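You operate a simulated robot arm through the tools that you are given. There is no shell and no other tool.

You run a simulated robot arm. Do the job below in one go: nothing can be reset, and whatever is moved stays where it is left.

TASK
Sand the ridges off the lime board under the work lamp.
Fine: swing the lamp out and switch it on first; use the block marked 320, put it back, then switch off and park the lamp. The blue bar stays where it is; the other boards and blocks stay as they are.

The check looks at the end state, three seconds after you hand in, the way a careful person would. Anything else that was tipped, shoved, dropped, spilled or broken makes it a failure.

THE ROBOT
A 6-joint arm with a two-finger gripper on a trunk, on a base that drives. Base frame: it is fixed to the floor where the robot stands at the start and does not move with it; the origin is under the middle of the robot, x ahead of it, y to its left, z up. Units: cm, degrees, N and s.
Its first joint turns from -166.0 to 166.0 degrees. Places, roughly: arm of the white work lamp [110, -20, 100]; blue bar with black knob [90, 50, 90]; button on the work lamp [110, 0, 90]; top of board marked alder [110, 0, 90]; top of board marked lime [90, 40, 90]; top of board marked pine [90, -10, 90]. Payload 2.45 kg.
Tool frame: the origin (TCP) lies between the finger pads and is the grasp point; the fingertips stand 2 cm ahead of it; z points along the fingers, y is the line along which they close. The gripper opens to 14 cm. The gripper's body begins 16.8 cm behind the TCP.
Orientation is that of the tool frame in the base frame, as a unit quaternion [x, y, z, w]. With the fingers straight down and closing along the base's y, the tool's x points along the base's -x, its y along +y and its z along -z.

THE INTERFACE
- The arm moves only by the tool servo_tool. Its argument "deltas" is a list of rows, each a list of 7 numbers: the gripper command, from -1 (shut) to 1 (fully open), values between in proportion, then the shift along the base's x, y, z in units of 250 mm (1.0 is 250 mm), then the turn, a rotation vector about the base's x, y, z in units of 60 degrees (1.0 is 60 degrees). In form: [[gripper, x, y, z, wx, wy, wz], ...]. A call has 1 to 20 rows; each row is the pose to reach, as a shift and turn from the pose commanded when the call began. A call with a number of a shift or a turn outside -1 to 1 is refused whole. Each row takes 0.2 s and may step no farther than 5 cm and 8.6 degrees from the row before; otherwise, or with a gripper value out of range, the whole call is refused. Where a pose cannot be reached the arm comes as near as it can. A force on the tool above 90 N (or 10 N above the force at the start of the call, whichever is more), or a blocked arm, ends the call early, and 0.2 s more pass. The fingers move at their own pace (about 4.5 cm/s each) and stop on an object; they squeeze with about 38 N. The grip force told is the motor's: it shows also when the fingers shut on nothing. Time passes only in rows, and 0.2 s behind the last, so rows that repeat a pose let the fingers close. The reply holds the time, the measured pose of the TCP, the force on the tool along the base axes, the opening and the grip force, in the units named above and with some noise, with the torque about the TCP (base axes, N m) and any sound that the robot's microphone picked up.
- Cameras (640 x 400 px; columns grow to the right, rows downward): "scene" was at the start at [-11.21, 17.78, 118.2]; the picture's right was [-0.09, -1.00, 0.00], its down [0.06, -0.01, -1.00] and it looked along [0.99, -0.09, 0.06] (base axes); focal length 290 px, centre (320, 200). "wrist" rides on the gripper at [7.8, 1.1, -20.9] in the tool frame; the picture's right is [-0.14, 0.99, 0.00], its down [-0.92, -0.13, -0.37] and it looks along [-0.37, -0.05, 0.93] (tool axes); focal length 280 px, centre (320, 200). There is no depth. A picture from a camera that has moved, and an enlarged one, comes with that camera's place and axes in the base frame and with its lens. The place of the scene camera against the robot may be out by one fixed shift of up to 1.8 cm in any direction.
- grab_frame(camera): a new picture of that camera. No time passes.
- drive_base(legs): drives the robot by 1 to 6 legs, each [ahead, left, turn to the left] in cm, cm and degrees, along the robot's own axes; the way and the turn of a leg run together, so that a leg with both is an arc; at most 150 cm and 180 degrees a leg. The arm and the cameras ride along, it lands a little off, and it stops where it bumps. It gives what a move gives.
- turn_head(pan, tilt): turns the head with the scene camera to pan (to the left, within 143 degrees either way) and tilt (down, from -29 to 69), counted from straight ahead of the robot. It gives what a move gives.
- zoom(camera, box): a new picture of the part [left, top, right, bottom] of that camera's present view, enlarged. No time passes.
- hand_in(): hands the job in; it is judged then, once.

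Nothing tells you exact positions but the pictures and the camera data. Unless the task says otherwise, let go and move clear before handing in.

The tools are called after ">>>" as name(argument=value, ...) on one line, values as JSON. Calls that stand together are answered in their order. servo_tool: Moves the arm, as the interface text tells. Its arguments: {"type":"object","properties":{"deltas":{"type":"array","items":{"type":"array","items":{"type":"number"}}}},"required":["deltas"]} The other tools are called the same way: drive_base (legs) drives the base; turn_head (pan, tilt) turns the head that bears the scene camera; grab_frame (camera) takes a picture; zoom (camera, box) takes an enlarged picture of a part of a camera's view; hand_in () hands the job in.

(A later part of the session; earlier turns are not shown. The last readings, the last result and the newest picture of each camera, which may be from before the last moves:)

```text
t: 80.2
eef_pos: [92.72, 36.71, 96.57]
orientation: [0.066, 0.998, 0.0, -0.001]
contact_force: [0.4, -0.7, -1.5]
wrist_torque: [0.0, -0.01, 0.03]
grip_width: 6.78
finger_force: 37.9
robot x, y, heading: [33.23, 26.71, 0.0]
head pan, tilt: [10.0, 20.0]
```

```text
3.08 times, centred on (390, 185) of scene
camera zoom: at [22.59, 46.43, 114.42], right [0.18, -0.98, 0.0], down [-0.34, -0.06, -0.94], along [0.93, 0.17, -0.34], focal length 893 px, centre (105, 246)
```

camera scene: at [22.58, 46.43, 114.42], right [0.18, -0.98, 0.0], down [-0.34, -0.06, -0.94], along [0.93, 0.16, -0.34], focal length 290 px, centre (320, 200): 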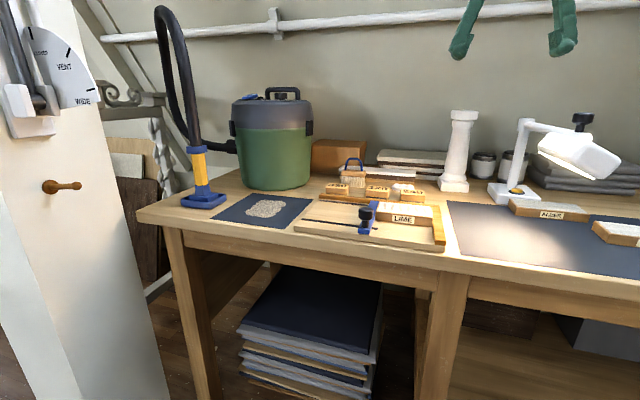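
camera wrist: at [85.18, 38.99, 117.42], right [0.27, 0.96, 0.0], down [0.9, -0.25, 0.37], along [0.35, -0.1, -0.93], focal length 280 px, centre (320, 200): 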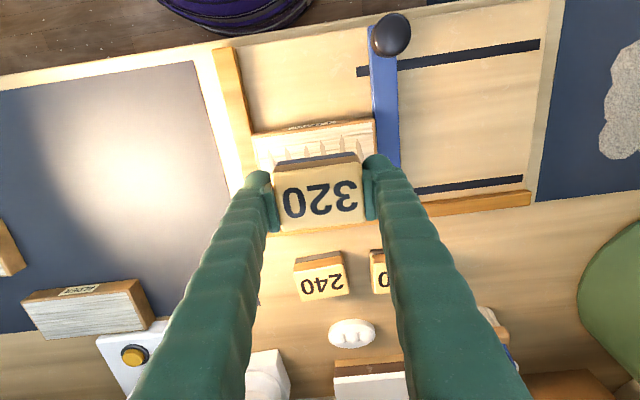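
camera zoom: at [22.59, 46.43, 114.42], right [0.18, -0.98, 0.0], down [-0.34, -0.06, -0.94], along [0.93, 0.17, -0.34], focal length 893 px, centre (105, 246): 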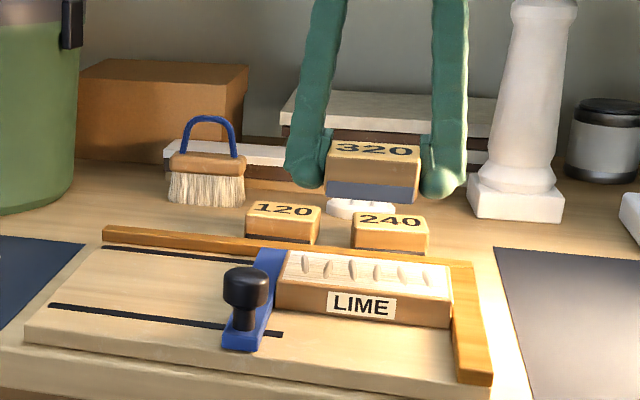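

The block hangs level over the board. I lower it stepwise to find contact.

>>> servo_tool(deltas=[[-1, 0, 0, -0.06, 0, 0, 0], [-1, 0, 0, -0.12, 0, 0, 0], [-1, 0, 0, -0.16, 0, 0, 0], [-1, 0, 0, -0.19, 0, 0, 0], [-1, 0, 0, -0.2, 0, 0, 0], [-1, 0, 0, -0.2, 0, 0, 0]])

>>> zoom(camera="scene", box=[330, 160, 470, 250])

```text
t: 81.6
eef_pos: [92.57, 36.66, 91.55]
orientation: [0.065, 0.998, 0.0, -0.001]
contact_force: [0.6, -0.1, -0.5]
wrist_torque: [0.0, -0.01, 0.02]
grip_width: 6.8
finger_force: 38.0
robot x, y, heading: [33.34, 26.29, 0.4]
head pan, tilt: [10.0, 20.0]
```

```text
4.44 times, centred on (400, 205) of scene
camera zoom: at [22.58, 46.43, 114.42], right [0.18, -0.98, 0.0], down [-0.34, -0.06, -0.94], along [0.93, 0.17, -0.34], focal length 1290 px, centre (-36, 178)
```

zoom: 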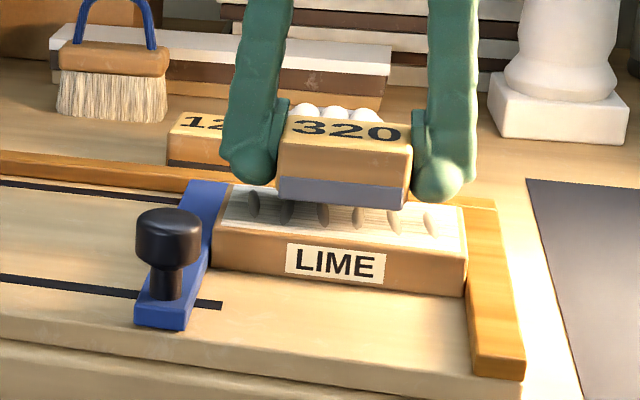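

>>> servo_tool(deltas=[[-1, 0, 0, -0.008, 0, 0, 0], [-1, 0, 0, -0.016, 0, 0, 0], [-1, 0, 0, -0.024, 0, 0, 0], [-1, 0, 0, -0.032, 0, 0, 0]])

>>> servo_tool(deltas=[[-1, 0, 0, -0.006, 0, 0, 0], [-1, 0, 0, -0.012, 0, 0, 0], [-1, 0, 0, -0.018, 0, 0, 0]])

```text
t: 82.6
eef_pos: [92.54, 36.71, 90.8]
orientation: [0.066, 0.998, -0.001, -0.001]
contact_force: [0.4, 0.3, -0.7]
wrist_torque: [0.02, -0.01, -0.01]
grip_width: 6.76
finger_force: 38.4
robot x, y, heading: [33.46, 26.16, 0.5]
head pan, tilt: [10.0, 20.0]
```

```text
t: 83.4
eef_pos: [92.49, 36.68, 90.3]
orientation: [0.065, 0.998, 0.0, -0.001]
contact_force: [-0.5, -0.3, -0.9]
wrist_torque: [-0.02, 0.0, 0.01]
grip_width: 6.8
finger_force: 38.2
robot x, y, heading: [33.39, 26.12, 0.2]
head pan, tilt: [10.0, 20.0]
```

>>> servo_tool(deltas=[[-1, 0, 0, -0.005, 0, 0, 0], [-1, 0, 0, -0.01, 0, 0, 0], [-1, 0, 0, -0.015, 0, 0, 0]])

>>> zoom(camera="scene", box=[330, 160, 470, 250])

```text
t: 84.2
eef_pos: [92.46, 36.8, 89.97]
orientation: [0.066, 0.998, -0.001, 0.0]
contact_force: [6.0, 1.0, 26.8]
wrist_torque: [0.0, -0.04, -0.01]
grip_width: 6.79
finger_force: 38.0
robot x, y, heading: [33.37, 26.42, -0.1]
head pan, tilt: [10.0, 20.0]
```

```text
4.44 times, centred on (400, 205) of scene
camera zoom: at [22.54, 46.43, 114.42], right [0.18, -0.98, 0.0], down [-0.34, -0.06, -0.94], along [0.93, 0.17, -0.34], focal length 1290 px, centre (-36, 178)
```

zoom: 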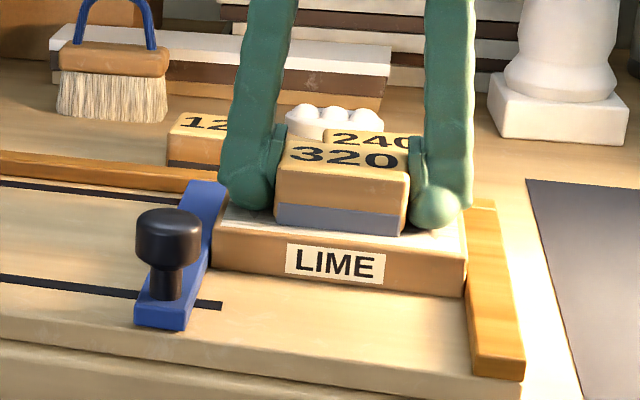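

Contact at z≈89.95 with 27 N. I sand first toward the fixed fence (-y side), with slightly lighter pressure, and watch the forces.

>>> servo_tool(deltas=[[-1, 0, 0, 0.0015, 0, 0, 0], [-1, -0.0026, -0.0198, 0.0015, 0, 0, 0], [-1, -0.0052, -0.0396, 0.0015, 0, 0, 0], [-1, -0.0078, -0.0595, 0.0015, 0, 0, 0], [-1, -0.0104, -0.0793, 0.0015, 0, 0, 0], [-1, -0.013, -0.0991, 0.0015, 0, 0, 0], [-1, -0.0156, -0.1189, 0.0015, 0, 0, 0]])

>>> zoom(camera="scene", box=[330, 160, 470, 250])

```text
t: 85.8
eef_pos: [91.99, 33.73, 89.89]
orientation: [0.065, 0.998, 0.0, -0.001]
contact_force: [0.5, 11.8, 28.5]
wrist_torque: [0.29, -0.03, -0.1]
grip_width: 6.79
finger_force: 38.6
robot x, y, heading: [33.45, 26.44, 0.0]
head pan, tilt: [10.0, 20.0]
```

```text
4.44 times, centred on (400, 205) of scene
camera zoom: at [22.51, 46.46, 114.41], right [0.18, -0.98, 0.0], down [-0.34, -0.06, -0.94], along [0.93, 0.17, -0.34], focal length 1290 px, centre (-36, 178)
```

zoom: 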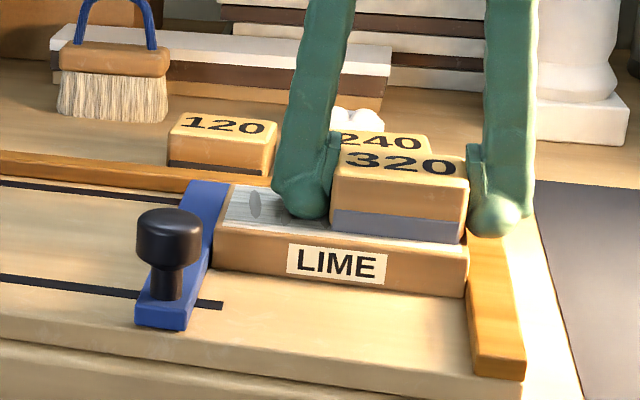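

The block slides well (friction ≈12 N) and nothing else shifted. I lift, return to the blue-bar end, and sand a full stroke toward the fence.

>>> servo_tool(deltas=[[-1, -0.0052, -0.0396, 0, 0, 0, 0], [-1, -0.0052, -0.0396, 0.02, 0, 0, 0], [-1, -0.0052, -0.0396, 0.04, 0, 0, 0], [-1, 0.013, 0.0991, 0.04, 0, 0, 0], [-1, 0.0312, 0.2378, 0.04, 0, 0, 0], [-1, 0.0374, 0.2854, 0.04, 0, 0, 0], [-1, 0.0374, 0.2854, 0.015, 0, 0, 0], [-1, 0.0374, 0.2854, 0.002, 0, 0, 0], [-1, 0.0374, 0.2854, 0.0, 0, 0, 0], [-1, 0.0317, 0.2418, 0.0, 0, 0, 0], [-1, 0.026, 0.1982, 0.0, 0, 0, 0], [-1, 0.0203, 0.1546, 0.0, 0, 0, 0], [-1, 0.0146, 0.111, 0.0, 0, 0, 0], [-1, 0.0088, 0.0674, 0.0, 0, 0, 0], [-1, 0.0031, 0.0238, 0.0, 0, 0, 0], [-1, -0.0026, -0.0198, 0.0, 0, 0, 0], [-1, -0.0052, -0.0396, 0.0, 0, 0, 0], [-1, -0.0052, -0.0396, 0.0, 0, 0, 0]])

>>> zoom(camera="scene", box=[330, 160, 470, 250])

```text
t: 89.6
eef_pos: [91.82, 32.55, 90.0]
orientation: [0.065, 0.998, -0.001, -0.001]
contact_force: [-0.1, -0.2, -0.7]
wrist_torque: [0.02, -0.03, 0.04]
grip_width: 6.78
finger_force: 37.9
robot x, y, heading: [33.41, 26.23, 0.3]
head pan, tilt: [10.0, 20.0]
```

```text
4.44 times, centred on (400, 205) of scene
camera zoom: at [22.59, 46.43, 114.42], right [0.18, -0.98, 0.0], down [-0.34, -0.06, -0.94], along [0.93, 0.17, -0.34], focal length 1290 px, centre (-36, 178)
```

zoom: 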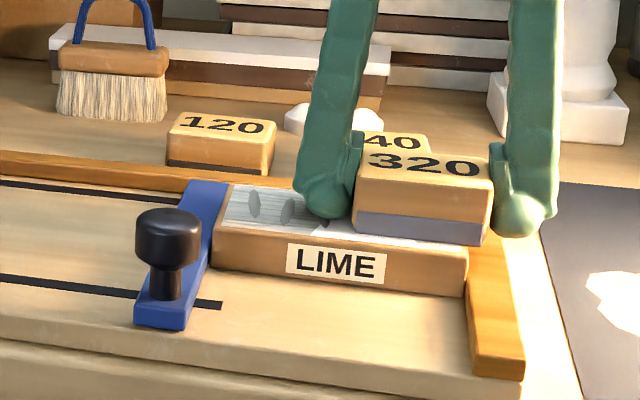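

The pressure was lost at the end of that stroke, so I lower slightly and read the force.

>>> servo_tool(deltas=[[-1, 0, 0, -0.002, 0, 0, 0], [-1, 0, 0, -0.004, 0, 0, 0]])

```text
t: 90.2
eef_pos: [91.95, 32.57, 90.04]
orientation: [0.066, 0.998, -0.001, -0.001]
contact_force: [-0.5, -4.9, 15.7]
wrist_torque: [0.02, -0.02, 0.11]
grip_width: 6.77
finger_force: 37.6
robot x, y, heading: [33.56, 26.31, 0.2]
head pan, tilt: [10.0, 20.0]
```

>>> servo_tool(deltas=[[-1, 0, 0, 0.02, 0, 0, 0], [-1, 0, 0, 0.04, 0, 0, 0], [-1, 0.0182, 0.1387, 0.04, 0, 0, 0], [-1, 0.0364, 0.2774, 0.04, 0, 0, 0], [-1, 0.0426, 0.325, 0.04, 0, 0, 0], [-1, 0.0426, 0.325, 0.015, 0, 0, 0], [-1, 0.0426, 0.325, 0.002, 0, 0, 0], [-1, 0.0426, 0.325, 0.0, 0, 0, 0], [-1, 0.0426, 0.325, 0.0, 0, 0, 0]])

>>> zoom(camera="scene", box=[330, 160, 470, 250])

```text
t: 92.2
eef_pos: [92.99, 40.89, 89.96]
orientation: [0.066, 0.998, -0.001, 0.001]
contact_force: [7.0, 6.8, 42.8]
wrist_torque: [0.01, -0.09, 0.06]
grip_width: 6.78
finger_force: 38.2
robot x, y, heading: [33.5, 26.34, -0.0]
head pan, tilt: [10.0, 20.0]
```

```text
4.44 times, centred on (400, 205) of scene
camera zoom: at [22.51, 46.44, 114.41], right [0.18, -0.98, 0.0], down [-0.34, -0.06, -0.94], along [0.93, 0.17, -0.34], focal length 1290 px, centre (-36, 178)
```

zoom: 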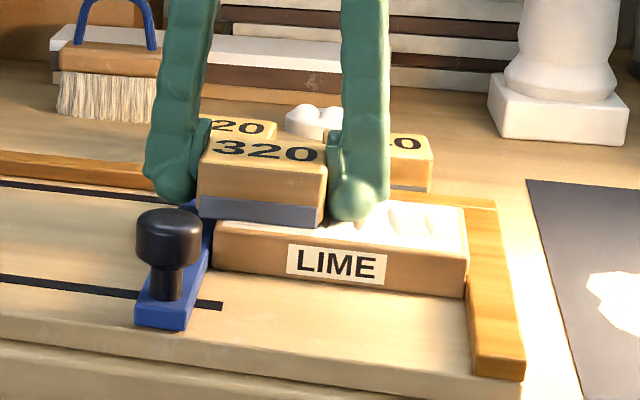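

Force here is 43 N. I now stroke to the fence end with a slight downward slope to keep the pressure even.

>>> servo_tool(deltas=[[-1, -0.0057, -0.0436, 0.0, 0, 0, 0], [-1, -0.0114, -0.0872, -0.0002, 0, 0, 0], [-1, -0.0171, -0.1308, -0.0004, 0, 0, 0], [-1, -0.0229, -0.1744, -0.0007, 0, 0, 0], [-1, -0.0286, -0.218, -0.001, 0, 0, 0], [-1, -0.0343, -0.2616, -0.0013, 0, 0, 0], [-1, -0.0395, -0.3012, -0.0017, 0, 0, 0], [-1, -0.0426, -0.325, -0.002, 0, 0, 0]])

>>> servo_tool(deltas=[[-1, 0, 0, 0.04, 0, 0, 0], [-1, 0, 0, 0.12, 0, 0, 0], [-1, -0.01, -0.05, 0.24, 0, 0, 0], [-1, -0.05, -0.05, 0.4, 0, 0, 0], [-1, -0.1, -0.05, 0.4, 0, 0, 0], [-1, -0.1, -0.05, 0.4, 0, 0, 0]])

>>> grab_frame(camera="wrist")

>>> zoom(camera="scene", box=[330, 160, 470, 250])

```text
t: 94.0
eef_pos: [91.72, 32.73, 89.86]
orientation: [0.065, 0.998, -0.002, 0.0]
contact_force: [4.9, 18.9, 44.4]
wrist_torque: [1.04, -0.2, -0.03]
grip_width: 6.84
finger_force: 37.8
robot x, y, heading: [33.51, 26.4, 0.3]
head pan, tilt: [10.0, 20.0]
```

```text
t: 95.4
eef_pos: [89.33, 31.47, 99.72]
orientation: [0.066, 0.998, -0.001, -0.002]
contact_force: [0.3, 0.8, -1.1]
wrist_torque: [0.01, -0.01, 0.01]
grip_width: 6.77
finger_force: 38.1
robot x, y, heading: [33.87, 26.22, 0.1]
head pan, tilt: [10.0, 20.0]
```

```text
taken
camera wrist: at [81.84, 33.63, 120.59], right [0.27, 0.96, 0.0], down [0.9, -0.25, 0.37], along [0.35, -0.1, -0.93], focal length 280 px, centre (320, 200)
```

wrist: 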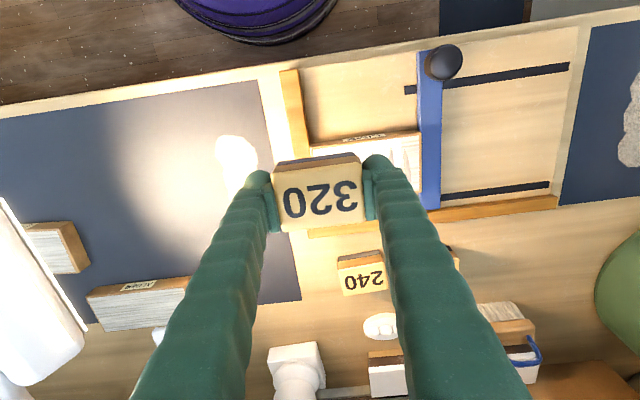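

```text
4.44 times, centred on (400, 205) of scene
camera zoom: at [22.58, 46.44, 114.42], right [0.18, -0.98, 0.0], down [-0.34, -0.06, -0.94], along [0.93, 0.17, -0.34], focal length 1290 px, centre (-36, 178)
```

zoom: 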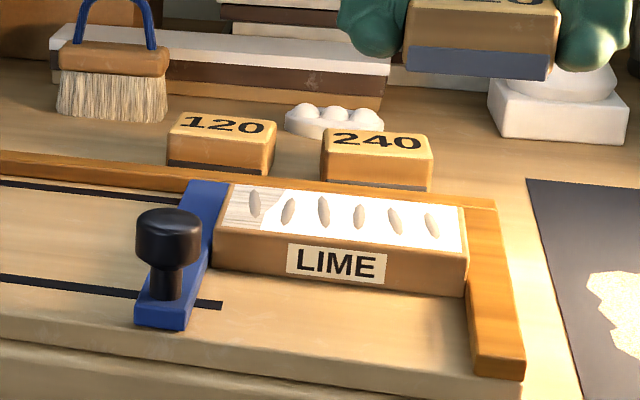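

The board surface now shows a bright sanded zone, but the six ridges are still seen. I look closer at them and at a light patch on the mat.

>>> zoom(camera="scene", box=[370, 195, 450, 245])

>>> zoom(camera="wrist", box=[200, 110, 300, 180])

>>> zoom(camera="scene", box=[430, 190, 600, 290])

```text
8.00 times, centred on (410, 220) of scene
camera zoom: at [22.58, 46.44, 114.42], right [0.18, -0.98, 0.0], down [-0.34, -0.06, -0.94], along [0.93, 0.17, -0.34], focal length 2321 px, centre (-400, 40)
```

zoom: 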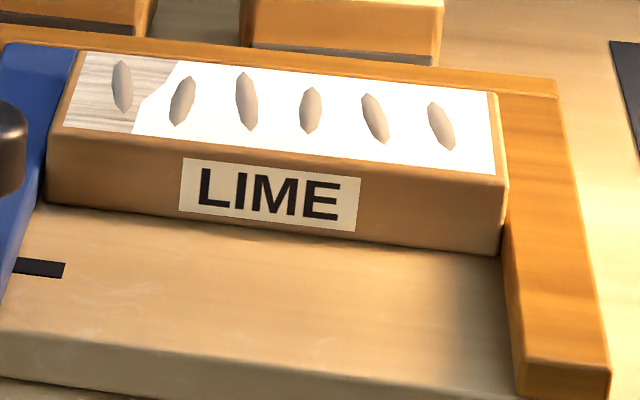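

```text
5.71 times, centred on (250, 145) of wrist
camera zoom: at [81.84, 33.63, 120.59], right [0.27, 0.96, 0.0], down [0.9, -0.25, 0.37], along [0.35, -0.1, -0.93], focal length 1602 px, centre (720, 514)
```

zoom: 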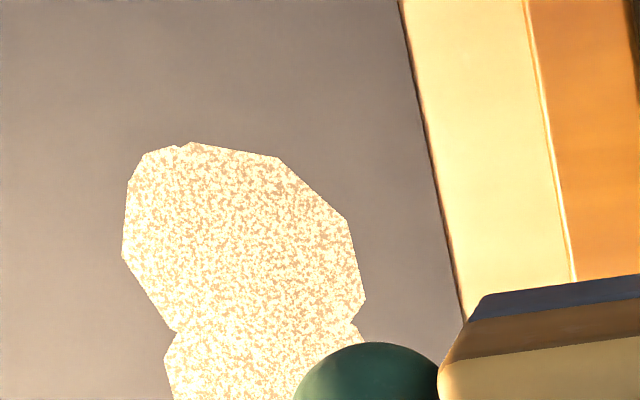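

```text
3.76 times, centred on (515, 240) of scene
camera zoom: at [22.58, 46.44, 114.42], right [0.18, -0.98, 0.0], down [-0.34, -0.06, -0.94], along [0.93, 0.17, -0.34], focal length 1092 px, centre (-414, 49)
```

zoom: 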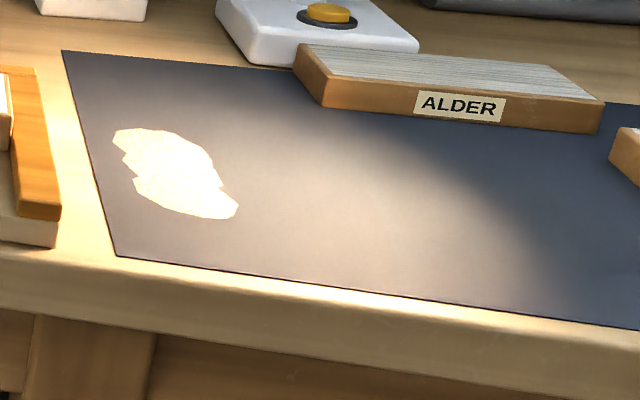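

There is dust on the mat beside the jig from the sanding stroke, and the sanded zone is white but ridge marks remain. I move the block behind the board to view the board from above.

>>> servo_tool(deltas=[[-1, 0.15, 0.06, 0.02, 0, 0, 0], [-1, 0.3, 0.12, 0.02, 0, 0, 0], [-1, 0.45, 0.18, 0.02, 0, 0, 0], [-1, 0.56, 0.22, 0.02, 0, 0, 0], [-1, 0.56, 0.22, 0.02, 0, 0, 0]])

>>> grab_frame(camera="wrist")

>>> zoom(camera="wrist", box=[220, 10, 420, 135])

```text
t: 96.6
eef_pos: [103.48, 37.0, 100.0]
orientation: [0.065, 0.998, -0.001, -0.001]
contact_force: [0.3, -0.1, -0.4]
wrist_torque: [-0.01, -0.01, -0.01]
grip_width: 6.8
finger_force: 37.9
robot x, y, heading: [33.2, 26.37, 0.1]
head pan, tilt: [10.0, 20.0]
```

```text
taken
camera wrist: at [95.96, 39.18, 120.87], right [0.27, 0.96, 0.0], down [0.9, -0.25, 0.37], along [0.35, -0.1, -0.93], focal length 280 px, centre (320, 200)
```

wrist: 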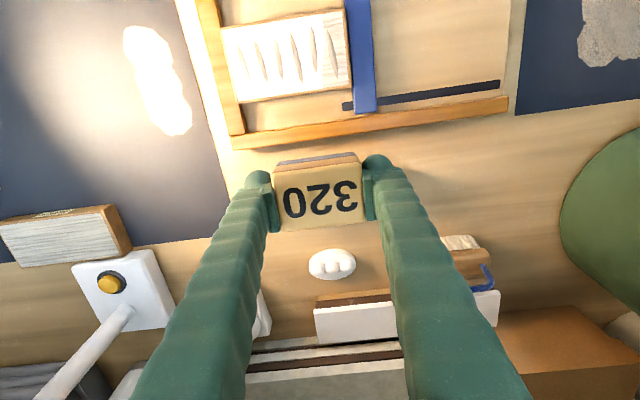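

```text
3.20 times, centred on (320, 72) of wrist
camera zoom: at [95.96, 39.18, 120.87], right [0.27, 0.96, 0.0], down [0.9, -0.25, 0.37], along [0.35, -0.1, -0.93], focal length 897 px, centre (320, 608)
```

zoom: 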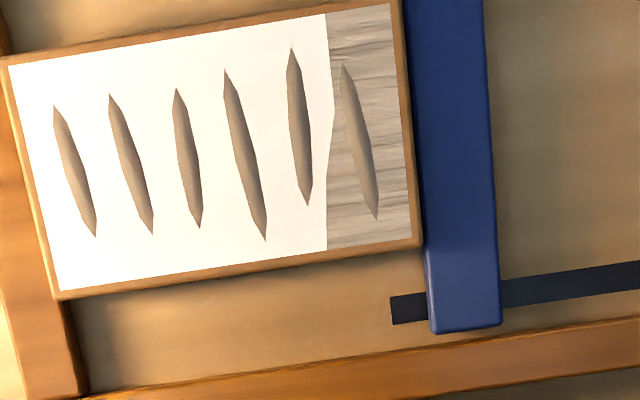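

The first stroke smoothed the face but the ridges still stand; at the left end the block was riding over the blue bar, so I must keep the block's end short of it. I go back over the board, staying within ±2.8 cm of its centre.

>>> servo_tool(deltas=[[-1, -0.15, 0.03, -0.04, 0, 0, 0], [-1, -0.3, 0.06, -0.12, 0, 0, 0], [-1, -0.4, 0.09, -0.22, 0, 0, 0], [-1, -0.458, 0.1, -0.3, 0, 0, 0], [-1, -0.458, 0.1, -0.35, 0, 0, 0], [-1, -0.458, 0.1, -0.38, 0, 0, 0], [-1, -0.458, 0.1, -0.38, 0, 0, 0]])

>>> zoom(camera="scene", box=[350, 180, 450, 245])

```text
t: 98.2
eef_pos: [92.16, 39.58, 90.71]
orientation: [0.065, 0.998, -0.001, 0.0]
contact_force: [0.0, 0.4, -0.3]
wrist_torque: [-0.01, 0.06, -0.01]
grip_width: 6.79
finger_force: 37.9
robot x, y, heading: [33.38, 26.23, 0.1]
head pan, tilt: [10.0, 20.0]
```

```text
6.15 times, centred on (400, 212) of scene
camera zoom: at [22.58, 46.43, 114.42], right [0.18, -0.98, 0.0], down [-0.34, -0.06, -0.94], along [0.93, 0.17, -0.34], focal length 1786 px, centre (-172, 123)
```

zoom: 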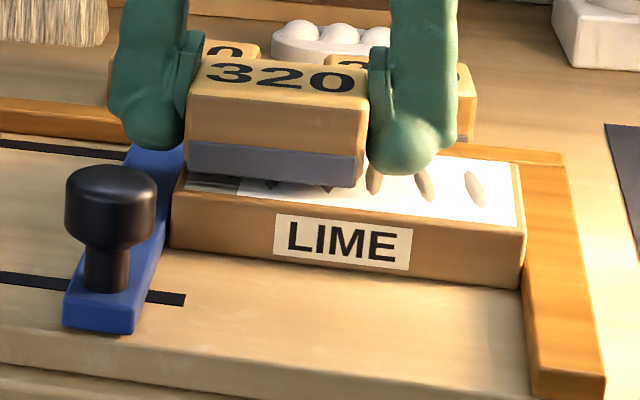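

>>> servo_tool(deltas=[[-1, 0, 0, -0.012, 0, 0, 0], [-1, 0, 0, -0.02, 0, 0, 0], [-1, 0, 0, -0.024, 0, 0, 0], [-1, 0, 0, -0.027, 0, 0, 0]])

```text
t: 99.2
eef_pos: [92.01, 39.32, 90.11]
orientation: [0.065, 0.998, -0.001, -0.001]
contact_force: [0.7, -0.6, 0.1]
wrist_torque: [0.02, 0.01, 0.01]
grip_width: 6.76
finger_force: 37.8
robot x, y, heading: [33.18, 26.22, 0.1]
head pan, tilt: [10.0, 20.0]
```

>>> servo_tool(deltas=[[-1, 0, 0, -0.002, 0, 0, 0], [-1, 0, 0, -0.004, 0, 0, 0], [-1, 0, 0, -0.006, 0, 0, 0]])

```text
t: 100.0
eef_pos: [91.99, 39.37, 90.08]
orientation: [0.066, 0.998, -0.001, -0.001]
contact_force: [-0.2, 3.9, 19.3]
wrist_torque: [0.1, -0.08, 0.0]
grip_width: 6.75
finger_force: 38.1
robot x, y, heading: [33.48, 26.44, 0.1]
head pan, tilt: [10.0, 20.0]
```

>>> servo_tool(deltas=[[-1, -0.0042, -0.0317, 0, 0, 0, 0], [-1, -0.0084, -0.0634, 0, 0, 0, 0], [-1, -0.0127, -0.0951, 0, 0, 0, 0], [-1, -0.0169, -0.1268, -0.0004, 0, 0, 0], [-1, -0.0211, -0.1586, -0.0008, 0, 0, 0], [-1, -0.0253, -0.1903, -0.0012, 0, 0, 0], [-1, -0.0296, -0.222, -0.0012, 0, 0, 0]])

>>> zoom(camera="scene", box=[350, 180, 450, 245])

```text
t: 101.6
eef_pos: [91.28, 33.93, 89.9]
orientation: [0.065, 0.998, -0.001, -0.001]
contact_force: [-0.1, 13.7, 31.7]
wrist_torque: [0.52, -0.1, 0.09]
grip_width: 6.82
finger_force: 37.8
robot x, y, heading: [33.33, 26.07, 0.1]
head pan, tilt: [10.0, 20.0]
```

```text
6.15 times, centred on (400, 212) of scene
camera zoom: at [22.5, 46.47, 114.41], right [0.18, -0.98, 0.0], down [-0.34, -0.06, -0.94], along [0.93, 0.17, -0.34], focal length 1786 px, centre (-172, 123)
```

zoom: 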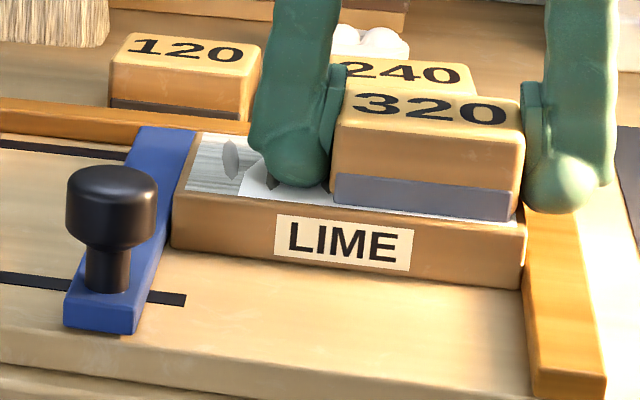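

>>> servo_tool(deltas=[[-1, 0, 0, 0.04, 0, 0, 0], [-1, 0.04, 0.02, 0.14, 0, 0, 0], [-1, 0.16, 0.06, 0.26, 0, 0, 0], [-1, 0.3, 0.1, 0.36, 0, 0, 0], [-1, 0.44, 0.14, 0.4, 0, 0, 0], [-1, 0.49, 0.14, 0.4, 0, 0, 0], [-1, 0.49, 0.14, 0.4, 0, 0, 0]])

>>> zoom(camera="wrist", box=[220, 10, 420, 135])

>>> zoom(camera="scene", box=[370, 195, 450, 245])

>>> grab_frame(camera="wrist")

```text
t: 103.2
eef_pos: [103.48, 37.36, 99.82]
orientation: [0.066, 0.998, -0.001, -0.001]
contact_force: [-0.2, 0.7, -1.4]
wrist_torque: [0.01, -0.02, -0.03]
grip_width: 6.79
finger_force: 38.2
robot x, y, heading: [33.35, 26.15, 0.1]
head pan, tilt: [10.0, 20.0]
```

```text
3.20 times, centred on (320, 72) of wrist
camera zoom: at [96.16, 39.56, 120.82], right [0.27, 0.96, 0.0], down [0.9, -0.25, 0.37], along [0.35, -0.1, -0.93], focal length 897 px, centre (320, 608)
```

zoom: 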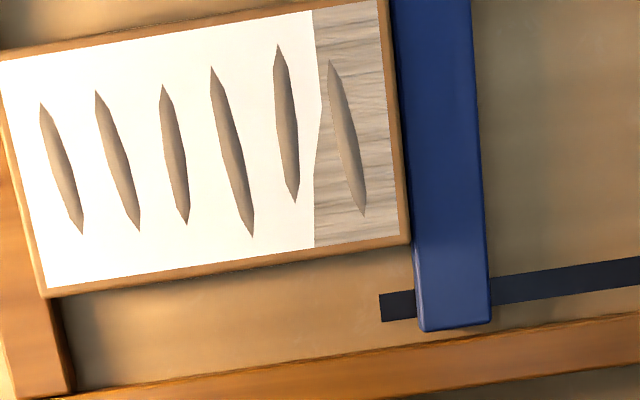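

```text
8.00 times, centred on (410, 220) of scene
camera zoom: at [22.59, 46.44, 114.42], right [0.18, -0.98, 0.0], down [-0.34, -0.06, -0.94], along [0.93, 0.17, -0.34], focal length 2321 px, centre (-400, 40)
```

zoom: 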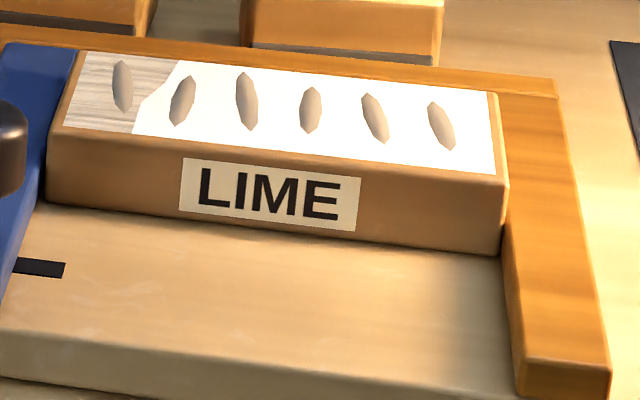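

```text
taken
camera wrist: at [96.16, 39.56, 120.82], right [0.27, 0.96, 0.0], down [0.9, -0.25, 0.37], along [0.35, -0.1, -0.93], focal length 280 px, centre (320, 200)
```

wrist: 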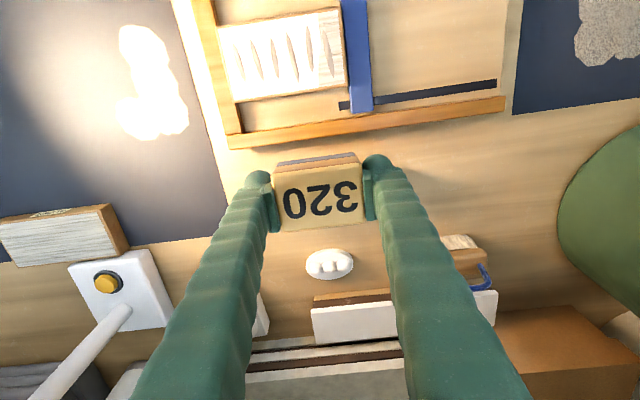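

The ridges look unchanged so far while the dust grows, so the fine 320 paper needs more strokes. I go back down, shifted 1.4 cm toward the rear of the board, and keep sanding toward the fence.

>>> servo_tool(deltas=[[-1, -0.15, 0.03, -0.05, 0, 0, 0], [-1, -0.3, 0.06, -0.12, 0, 0, 0], [-1, -0.4, 0.074, -0.24, 0, 0, 0], [-1, -0.405, 0.0746, -0.34, 0, 0, 0], [-1, -0.405, 0.0746, -0.385, 0, 0, 0], [-1, -0.405, 0.0746, -0.396, 0, 0, 0], [-1, -0.405, 0.0746, -0.3988, 0, 0, 0], [-1, -0.4099, 0.0376, -0.3988, 0, 0, 0], [-1, -0.4149, 0.0006, -0.3988, 0, 0, 0], [-1, -0.4198, -0.0364, -0.3992, 0, 0, 0], [-1, -0.4247, -0.0734, -0.3996, 0, 0, 0], [-1, -0.4297, -0.1104, -0.4, 0, 0, 0], [-1, -0.4346, -0.1474, -0.4, 0, 0, 0]])

>>> servo_tool(deltas=[[-1, 0, 0, 0.016, 0, 0, 0], [-1, 0.015, 0.111, 0.016, 0, 0, 0], [-1, 0.0296, 0.222, 0.016, 0, 0, 0], [-1, 0.0296, 0.222, 0.004, 0, 0, 0], [-1, 0.0296, 0.222, 0.0008, 0, 0, 0], [-1, 0.0296, 0.222, 0.0004, 0, 0, 0]])

```text
t: 106.0
eef_pos: [92.6, 33.58, 90.03]
orientation: [0.066, 0.998, -0.001, -0.001]
contact_force: [0.2, 3.1, 9.3]
wrist_torque: [0.3, -0.17, 0.0]
grip_width: 6.77
finger_force: 37.7
robot x, y, heading: [33.38, 26.12, 0.3]
head pan, tilt: [10.0, 20.0]
```

```text
t: 107.4
eef_pos: [93.51, 39.16, 90.03]
orientation: [0.065, 0.998, -0.001, -0.002]
contact_force: [-1.6, 0.0, 5.5]
wrist_torque: [0.17, -0.1, 0.08]
grip_width: 6.79
finger_force: 38.2
robot x, y, heading: [33.65, 26.27, -0.0]
head pan, tilt: [10.0, 20.0]
```

>>> servo_tool(deltas=[[-1, -0.0059, -0.0444, -0.003, 0, 0, 0], [-1, -0.0118, -0.0888, -0.003, 0, 0, 0], [-1, -0.0178, -0.1332, -0.0033, 0, 0, 0], [-1, -0.0237, -0.1776, -0.0036, 0, 0, 0], [-1, -0.0296, -0.222, -0.0036, 0, 0, 0], [-1, -0.0296, -0.222, 0.012, 0, 0, 0], [-1, -0.0148, -0.111, 0.014, 0, 0, 0], [-1, 0, 0, 0.014, 0, 0, 0], [-1, 0, 0, 0.0, 0, 0, 0], [-1, 0, 0, -0.003, 0, 0, 0], [-1, -0.0059, -0.0444, -0.003, 0, 0, 0], [-1, -0.0118, -0.0888, -0.003, 0, 0, 0], [-1, -0.0178, -0.1332, -0.0033, 0, 0, 0], [-1, -0.0237, -0.1776, -0.0036, 0, 0, 0], [-1, -0.0296, -0.222, -0.0036, 0, 0, 0]])

>>> zoom(camera="scene", box=[350, 180, 450, 245])

```text
t: 110.6
eef_pos: [92.61, 33.74, 89.87]
orientation: [0.067, 0.998, -0.002, -0.001]
contact_force: [0.4, -0.1, -1.1]
wrist_torque: [-0.01, 0.0, 0.02]
grip_width: 6.8
finger_force: 38.3
robot x, y, heading: [33.7, 26.55, -0.1]
head pan, tilt: [10.0, 20.0]
```

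```text
6.15 times, centred on (400, 212) of scene
camera zoom: at [22.58, 46.43, 114.42], right [0.18, -0.98, 0.0], down [-0.34, -0.06, -0.94], along [0.93, 0.17, -0.34], focal length 1786 px, centre (-172, 123)
```

zoom: 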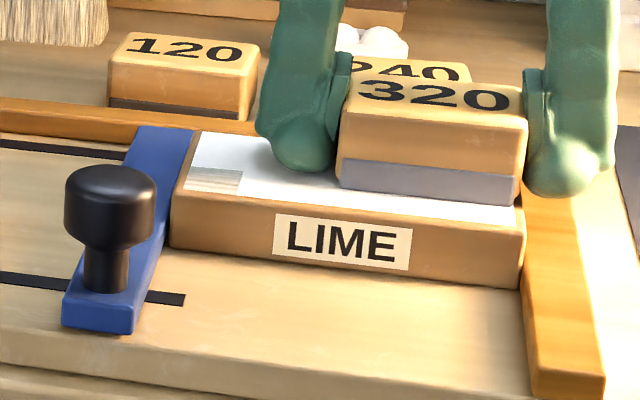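

Now the leftmost ridge is gone and nearly the whole face is white. I lift the block to view the board.

>>> servo_tool(deltas=[[-1, 0, 0, 0.04, 0, 0, 0], [-1, 0.04, 0.02, 0.14, 0, 0, 0], [-1, 0.14, 0.06, 0.26, 0, 0, 0], [-1, 0.26, 0.1, 0.36, 0, 0, 0], [-1, 0.4, 0.14, 0.4, 0, 0, 0], [-1, 0.44, 0.14, 0.4, 0, 0, 0], [-1, 0.44, 0.14, 0.4, 0, 0, 0]])

>>> zoom(camera="wrist", box=[220, 10, 420, 135])

>>> zoom(camera="scene", box=[370, 195, 450, 245])

>>> grab_frame(camera="wrist")

```text
t: 112.2
eef_pos: [103.68, 37.25, 100.07]
orientation: [0.064, 0.998, -0.001, -0.002]
contact_force: [0.1, 0.2, -1.1]
wrist_torque: [-0.03, 0.01, 0.01]
grip_width: 6.78
finger_force: 38.2
robot x, y, heading: [33.59, 26.23, 0.1]
head pan, tilt: [10.0, 20.0]
```

```text
3.20 times, centred on (320, 72) of wrist
camera zoom: at [96.3, 39.39, 120.99], right [0.27, 0.96, 0.0], down [0.9, -0.25, 0.37], along [0.35, -0.1, -0.93], focal length 897 px, centre (320, 608)
```

zoom: 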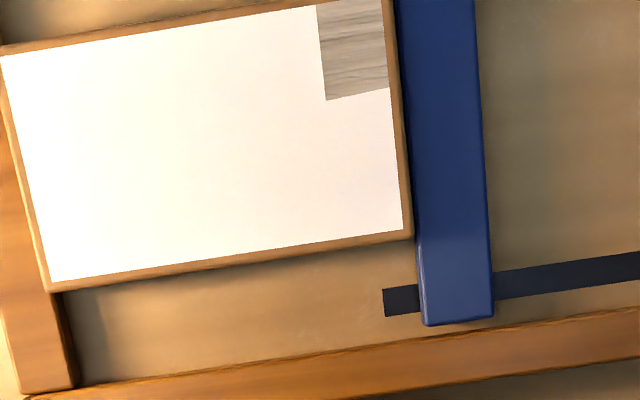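

```text
8.00 times, centred on (410, 220) of scene
camera zoom: at [22.59, 46.43, 114.42], right [0.18, -0.98, 0.0], down [-0.34, -0.06, -0.94], along [0.93, 0.17, -0.34], focal length 2321 px, centre (-400, 40)
```

zoom: 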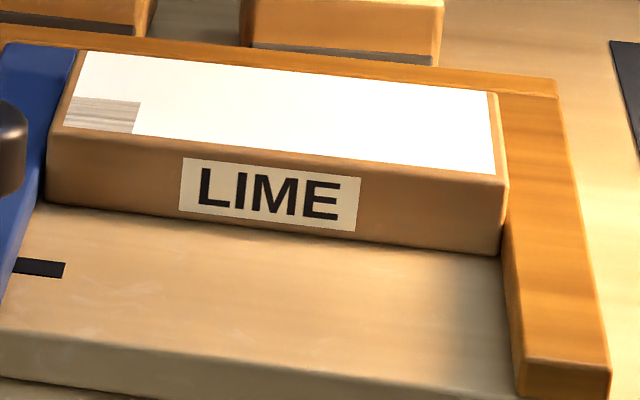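

```text
taken
camera wrist: at [96.3, 39.39, 120.99], right [0.27, 0.96, 0.0], down [0.9, -0.25, 0.37], along [0.35, -0.1, -0.93], focal length 280 px, centre (320, 200)
```

wrist: 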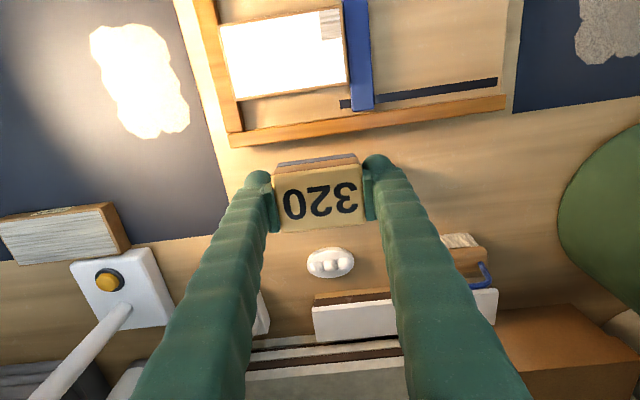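

All six ridges are gone; only a small patch at the front left corner has not been touched. I sand that corner too so that the face is even.

>>> servo_tool(deltas=[[-1, -0.15, 0.03, -0.05, 0, 0, 0], [-1, -0.3, 0.07, -0.12, 0, 0, 0], [-1, -0.42, 0.11, -0.22, 0, 0, 0], [-1, -0.4833, 0.14, -0.32, 0, 0, 0], [-1, -0.4833, 0.14, -0.37, 0, 0, 0], [-1, -0.4833, 0.14, -0.392, 0, 0, 0], [-1, -0.4833, 0.14, -0.4, 0, 0, 0], [-1, -0.4833, 0.14, -0.402, 0, 0, 0]])

>>> servo_tool(deltas=[[-1, 0, 0, -0.002, 0, 0, 0], [-1, 0, 0, -0.004, 0, 0, 0]])

>>> zoom(camera="scene", box=[350, 180, 450, 245])

```text
t: 114.0
eef_pos: [91.52, 40.67, 89.97]
orientation: [0.065, 0.998, -0.001, -0.001]
contact_force: [-3.6, 1.1, 15.2]
wrist_torque: [-0.01, -0.05, 0.14]
grip_width: 6.79
finger_force: 37.7
robot x, y, heading: [33.67, 26.48, -0.2]
head pan, tilt: [10.0, 20.0]
```

```text
t: 114.6
eef_pos: [91.53, 40.75, 89.94]
orientation: [0.066, 0.998, -0.001, 0.0]
contact_force: [-3.4, 4.0, 45.9]
wrist_torque: [-0.06, 0.03, -0.6]
grip_width: 6.8
finger_force: 38.4
robot x, y, heading: [33.59, 26.82, -0.0]
head pan, tilt: [10.0, 20.0]
```

```text
6.15 times, centred on (400, 212) of scene
camera zoom: at [22.45, 46.42, 114.41], right [0.18, -0.98, 0.0], down [-0.34, -0.06, -0.94], along [0.93, 0.17, -0.34], focal length 1786 px, centre (-172, 123)
```

zoom: 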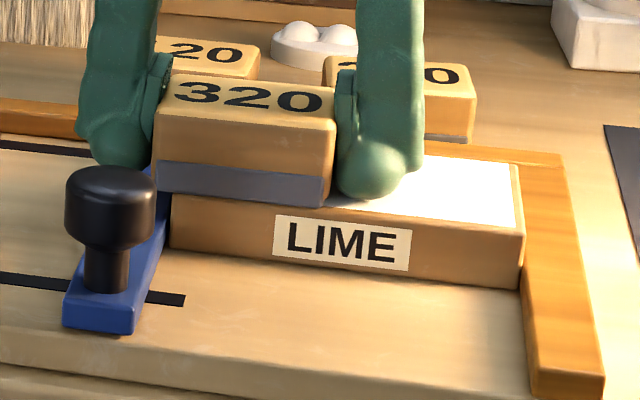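

>>> servo_tool(deltas=[[-1, 0, 0, 0.002, 0, 0, 0], [-1, -0.006, -0.045, 0.0016, 0, 0, 0], [-1, -0.012, -0.09, 0.0014, 0, 0, 0], [-1, -0.018, -0.135, 0.001, 0, 0, 0], [-1, -0.024, -0.18, 0.0006, 0, 0, 0], [-1, -0.03, -0.225, 0.0003, 0, 0, 0], [-1, -0.0359, -0.2696, 0.0, 0, 0, 0], [-1, -0.0359, -0.2696, 0.016, 0, 0, 0], [-1, -0.018, -0.135, 0.018, 0, 0, 0], [-1, 0, 0, 0.018, 0, 0, 0], [-1, 0, 0, 0.006, 0, 0, 0], [-1, 0, 0, 0.001, 0, 0, 0], [-1, -0.006, -0.045, 0.001, 0, 0, 0], [-1, -0.012, -0.09, 0.001, 0, 0, 0], [-1, -0.018, -0.135, 0.0006, 0, 0, 0], [-1, -0.024, -0.18, 0.0, 0, 0, 0], [-1, -0.03, -0.225, 0.0, 0, 0, 0], [-1, -0.0359, -0.2696, 0.0, 0, 0, 0]])

>>> zoom(camera="scene", box=[350, 180, 450, 245])

```text
t: 115.6
eef_pos: [91.06, 37.79, 89.81]
orientation: [0.064, 0.998, 0.001, 0.0]
contact_force: [-6.2, 3.3, 25.8]
wrist_torque: [-0.01, 0.04, -0.11]
grip_width: 6.79
finger_force: 38.1
robot x, y, heading: [33.4, 26.1, 0.1]
head pan, tilt: [10.0, 20.0]
stopped in row 5: the force on the tool passed its limit at 98 N (the readings are from after the stop); the commanded pose is now the measured one
```

```text
6.15 times, centred on (400, 212) of scene
camera zoom: at [22.47, 46.47, 114.41], right [0.18, -0.98, 0.0], down [-0.34, -0.06, -0.94], along [0.93, 0.17, -0.34], focal length 1786 px, centre (-172, 123)
```

zoom: 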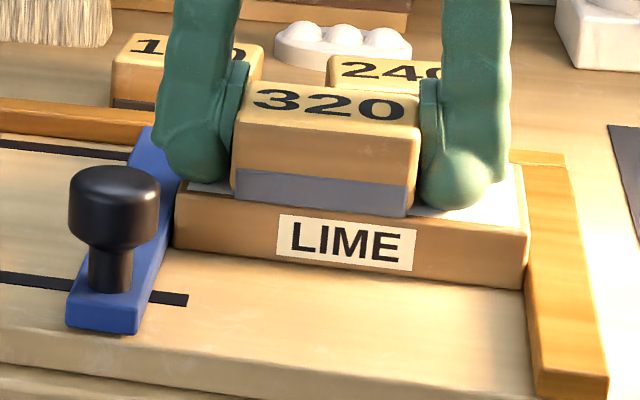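

A brief force spike stopped the stroke; nothing moved. I lift and check the corner.

>>> servo_tool(deltas=[[-1, 0, 0, 0.03, 0, 0, 0], [-1, 0.04, 0, 0.12, 0, 0, 0], [-1, 0.16, 0, 0.25, 0, 0, 0], [-1, 0.3, -0.01, 0.36, 0, 0, 0], [-1, 0.44, -0.03, 0.4, 0, 0, 0], [-1, 0.5, -0.03, 0.4, 0, 0, 0], [-1, 0.5, -0.03, 0.4, 0, 0, 0]])

>>> zoom(camera="wrist", box=[220, 10, 420, 135])

>>> zoom(camera="scene", box=[370, 195, 450, 245])

```text
t: 117.2
eef_pos: [103.82, 36.74, 99.69]
orientation: [0.064, 0.998, 0.0, -0.001]
contact_force: [-1.3, 0.8, -0.3]
wrist_torque: [0.02, 0.03, 0.0]
grip_width: 6.81
finger_force: 38.3
robot x, y, heading: [33.63, 26.39, 0.3]
head pan, tilt: [10.0, 20.0]
```

```text
3.20 times, centred on (320, 72) of wrist
camera zoom: at [96.35, 38.92, 120.65], right [0.26, 0.96, 0.0], down [0.9, -0.24, 0.37], along [0.35, -0.1, -0.93], focal length 897 px, centre (320, 608)
```

zoom: 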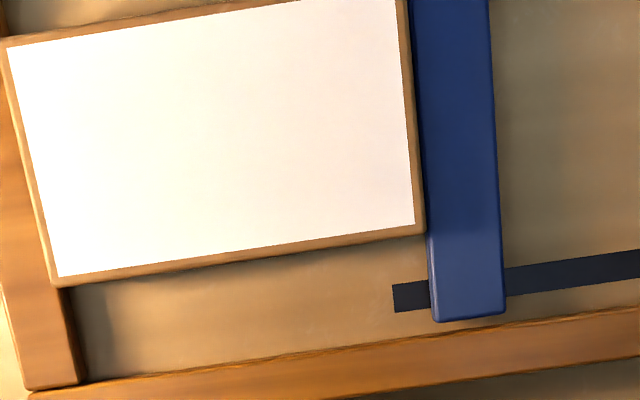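

```text
8.00 times, centred on (410, 220) of scene
camera zoom: at [22.57, 46.47, 114.42], right [0.18, -0.98, 0.0], down [-0.34, -0.06, -0.94], along [0.92, 0.17, -0.34], focal length 2321 px, centre (-400, 40)
```

zoom: 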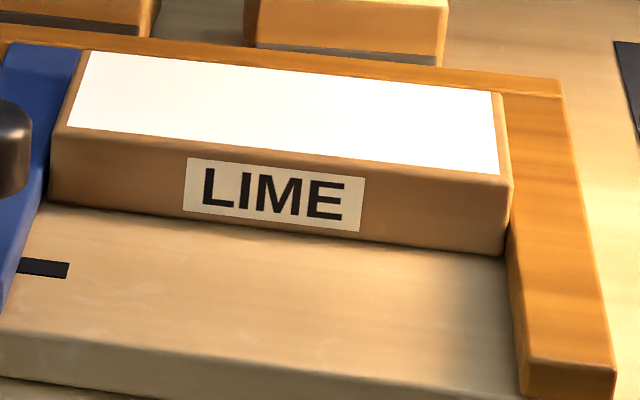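

The whole face is smooth and white, with no ridge left, and the blue bar is where it was. Now I carry the 320 block back above its old place.

>>> servo_tool(deltas=[[-1, 0.05, 0.14, -0.02, 0, 0, 0.02], [-1, 0.1, 0.28, -0.05, 0, 0, 0.04], [-1, 0.15, 0.42, -0.08, 0, 0, 0.06], [-1, 0.2, 0.56, -0.11, 0, 0, 0.0745], [-1, 0.25, 0.68, -0.13, 0, 0, 0.0745], [-1, 0.27, 0.73, -0.15, 0, 0, 0.0745], [-1, 0.27, 0.73, -0.15, 0, 0, 0.0745], [-1, 0.27, 0.73, -0.15, 0, 0, 0.0745]])

>>> grab_frame(camera="wrist")

```text
t: 119.0
eef_pos: [110.54, 55.22, 95.81]
orientation: [0.026, 1.0, 0.0, -0.001]
contact_force: [-0.6, 0.2, -0.6]
wrist_torque: [0.01, 0.01, -0.01]
grip_width: 6.78
finger_force: 38.0
robot x, y, heading: [33.53, 26.62, 0.3]
head pan, tilt: [10.0, 20.0]
```

```text
taken
camera wrist: at [102.83, 56.79, 116.66], right [0.19, 0.98, 0.0], down [0.91, -0.17, 0.37], along [0.36, -0.07, -0.93], focal length 280 px, centre (320, 200)
```

wrist: 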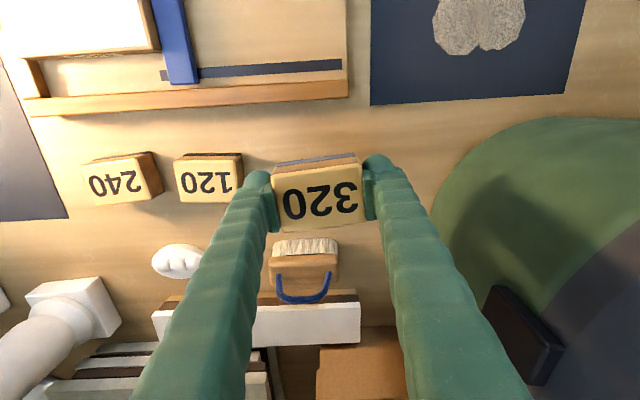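

>>> servo_tool(deltas=[[-1, 0, -0.006, -0.1, 0, 0, 0], [-1, 0, -0.008, -0.2, 0, 0, 0], [-1, 0, -0.008, -0.28, 0, 0, 0], [-1, 0, -0.008, -0.34, 0, 0, 0], [-1, 0, -0.008, -0.35, 0, 0, 0], [-1, 0, -0.008, -0.35, 0, 0, 0]])

>>> zoom(camera="wrist", box=[200, 80, 440, 230])

```text
t: 120.4
eef_pos: [110.29, 55.17, 87.2]
orientation: [0.025, 1.0, 0.0, -0.001]
contact_force: [-0.2, 0.0, -0.4]
wrist_torque: [0.02, 0.0, 0.0]
grip_width: 6.81
finger_force: 38.1
robot x, y, heading: [33.79, 26.31, 0.3]
head pan, tilt: [10.0, 20.0]
```

```text
2.67 times, centred on (320, 155) of wrist
camera zoom: at [102.7, 56.65, 108.09], right [0.19, 0.98, 0.0], down [0.91, -0.17, 0.37], along [0.36, -0.07, -0.93], focal length 748 px, centre (320, 320)
```

zoom: 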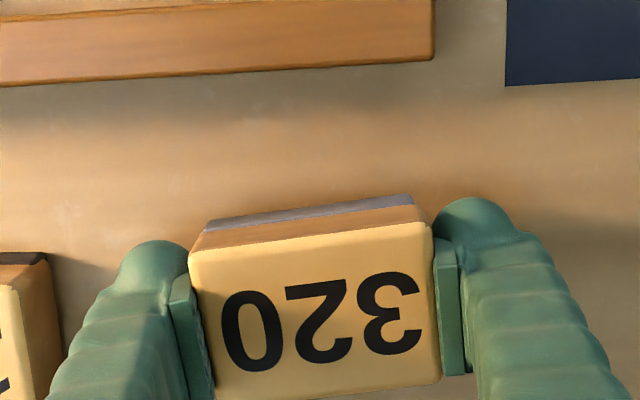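

The place compares well with my pick-up view; I correct by (+0.24, -0.17) cm and set the block down.

>>> servo_tool(deltas=[[-1, 0.0096, -0.0065, 0, 0, 0, 0], [-1, 0.0096, -0.0065, -0.02, 0, 0, 0], [-1, 0.0096, -0.0065, -0.034, 0, 0, 0], [-1, 0.0096, -0.0065, -0.04, 0, 0, 0]])

>>> zoom(camera="wrist", box=[200, 80, 440, 230])

```text
t: 121.4
eef_pos: [110.55, 54.87, 86.16]
orientation: [0.024, 1.0, 0.0, -0.001]
contact_force: [0.1, 0.7, -0.1]
wrist_torque: [0.02, -0.01, 0.03]
grip_width: 6.79
finger_force: 37.9
robot x, y, heading: [33.35, 26.39, 0.1]
head pan, tilt: [10.0, 20.0]
```

```text
2.67 times, centred on (320, 155) of wrist
camera zoom: at [102.98, 56.43, 107.1], right [0.19, 0.98, 0.0], down [0.91, -0.17, 0.37], along [0.36, -0.07, -0.93], focal length 748 px, centre (320, 320)
```

zoom: 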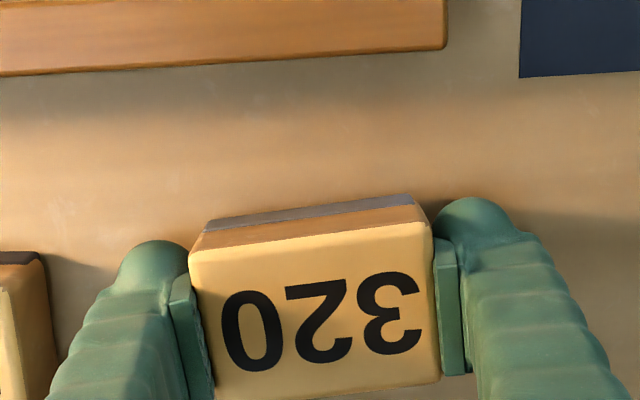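

>>> servo_tool(deltas=[[-1, 0, 0, -0.003, 0, 0, 0], [-1, 0, 0, -0.006, 0, 0, 0], [-1, 0, 0, -0.006, 0, 0, 0]])

```text
t: 122.2
eef_pos: [110.74, 54.95, 86.11]
orientation: [0.025, 1.0, 0.0, -0.001]
contact_force: [-0.4, 0.8, -0.3]
wrist_torque: [0.0, 0.0, -0.01]
grip_width: 6.79
finger_force: 37.6
robot x, y, heading: [33.35, 26.45, 0.2]
head pan, tilt: [10.0, 20.0]
```

>>> servo_tool(deltas=[[-1, 0, 0, -0.003, 0, 0, 0], [-1, 0, 0, -0.005, 0, 0, 0], [-1, 0, 0, -0.005, 0, 0, 0]])

```text
t: 123.0
eef_pos: [110.72, 54.97, 86.03]
orientation: [0.025, 1.0, 0.0, -0.001]
contact_force: [0.4, -0.6, 3.7]
wrist_torque: [0.03, -0.12, -0.04]
grip_width: 6.79
finger_force: 37.8
robot x, y, heading: [33.5, 26.84, 0.2]
head pan, tilt: [10.0, 20.0]
```

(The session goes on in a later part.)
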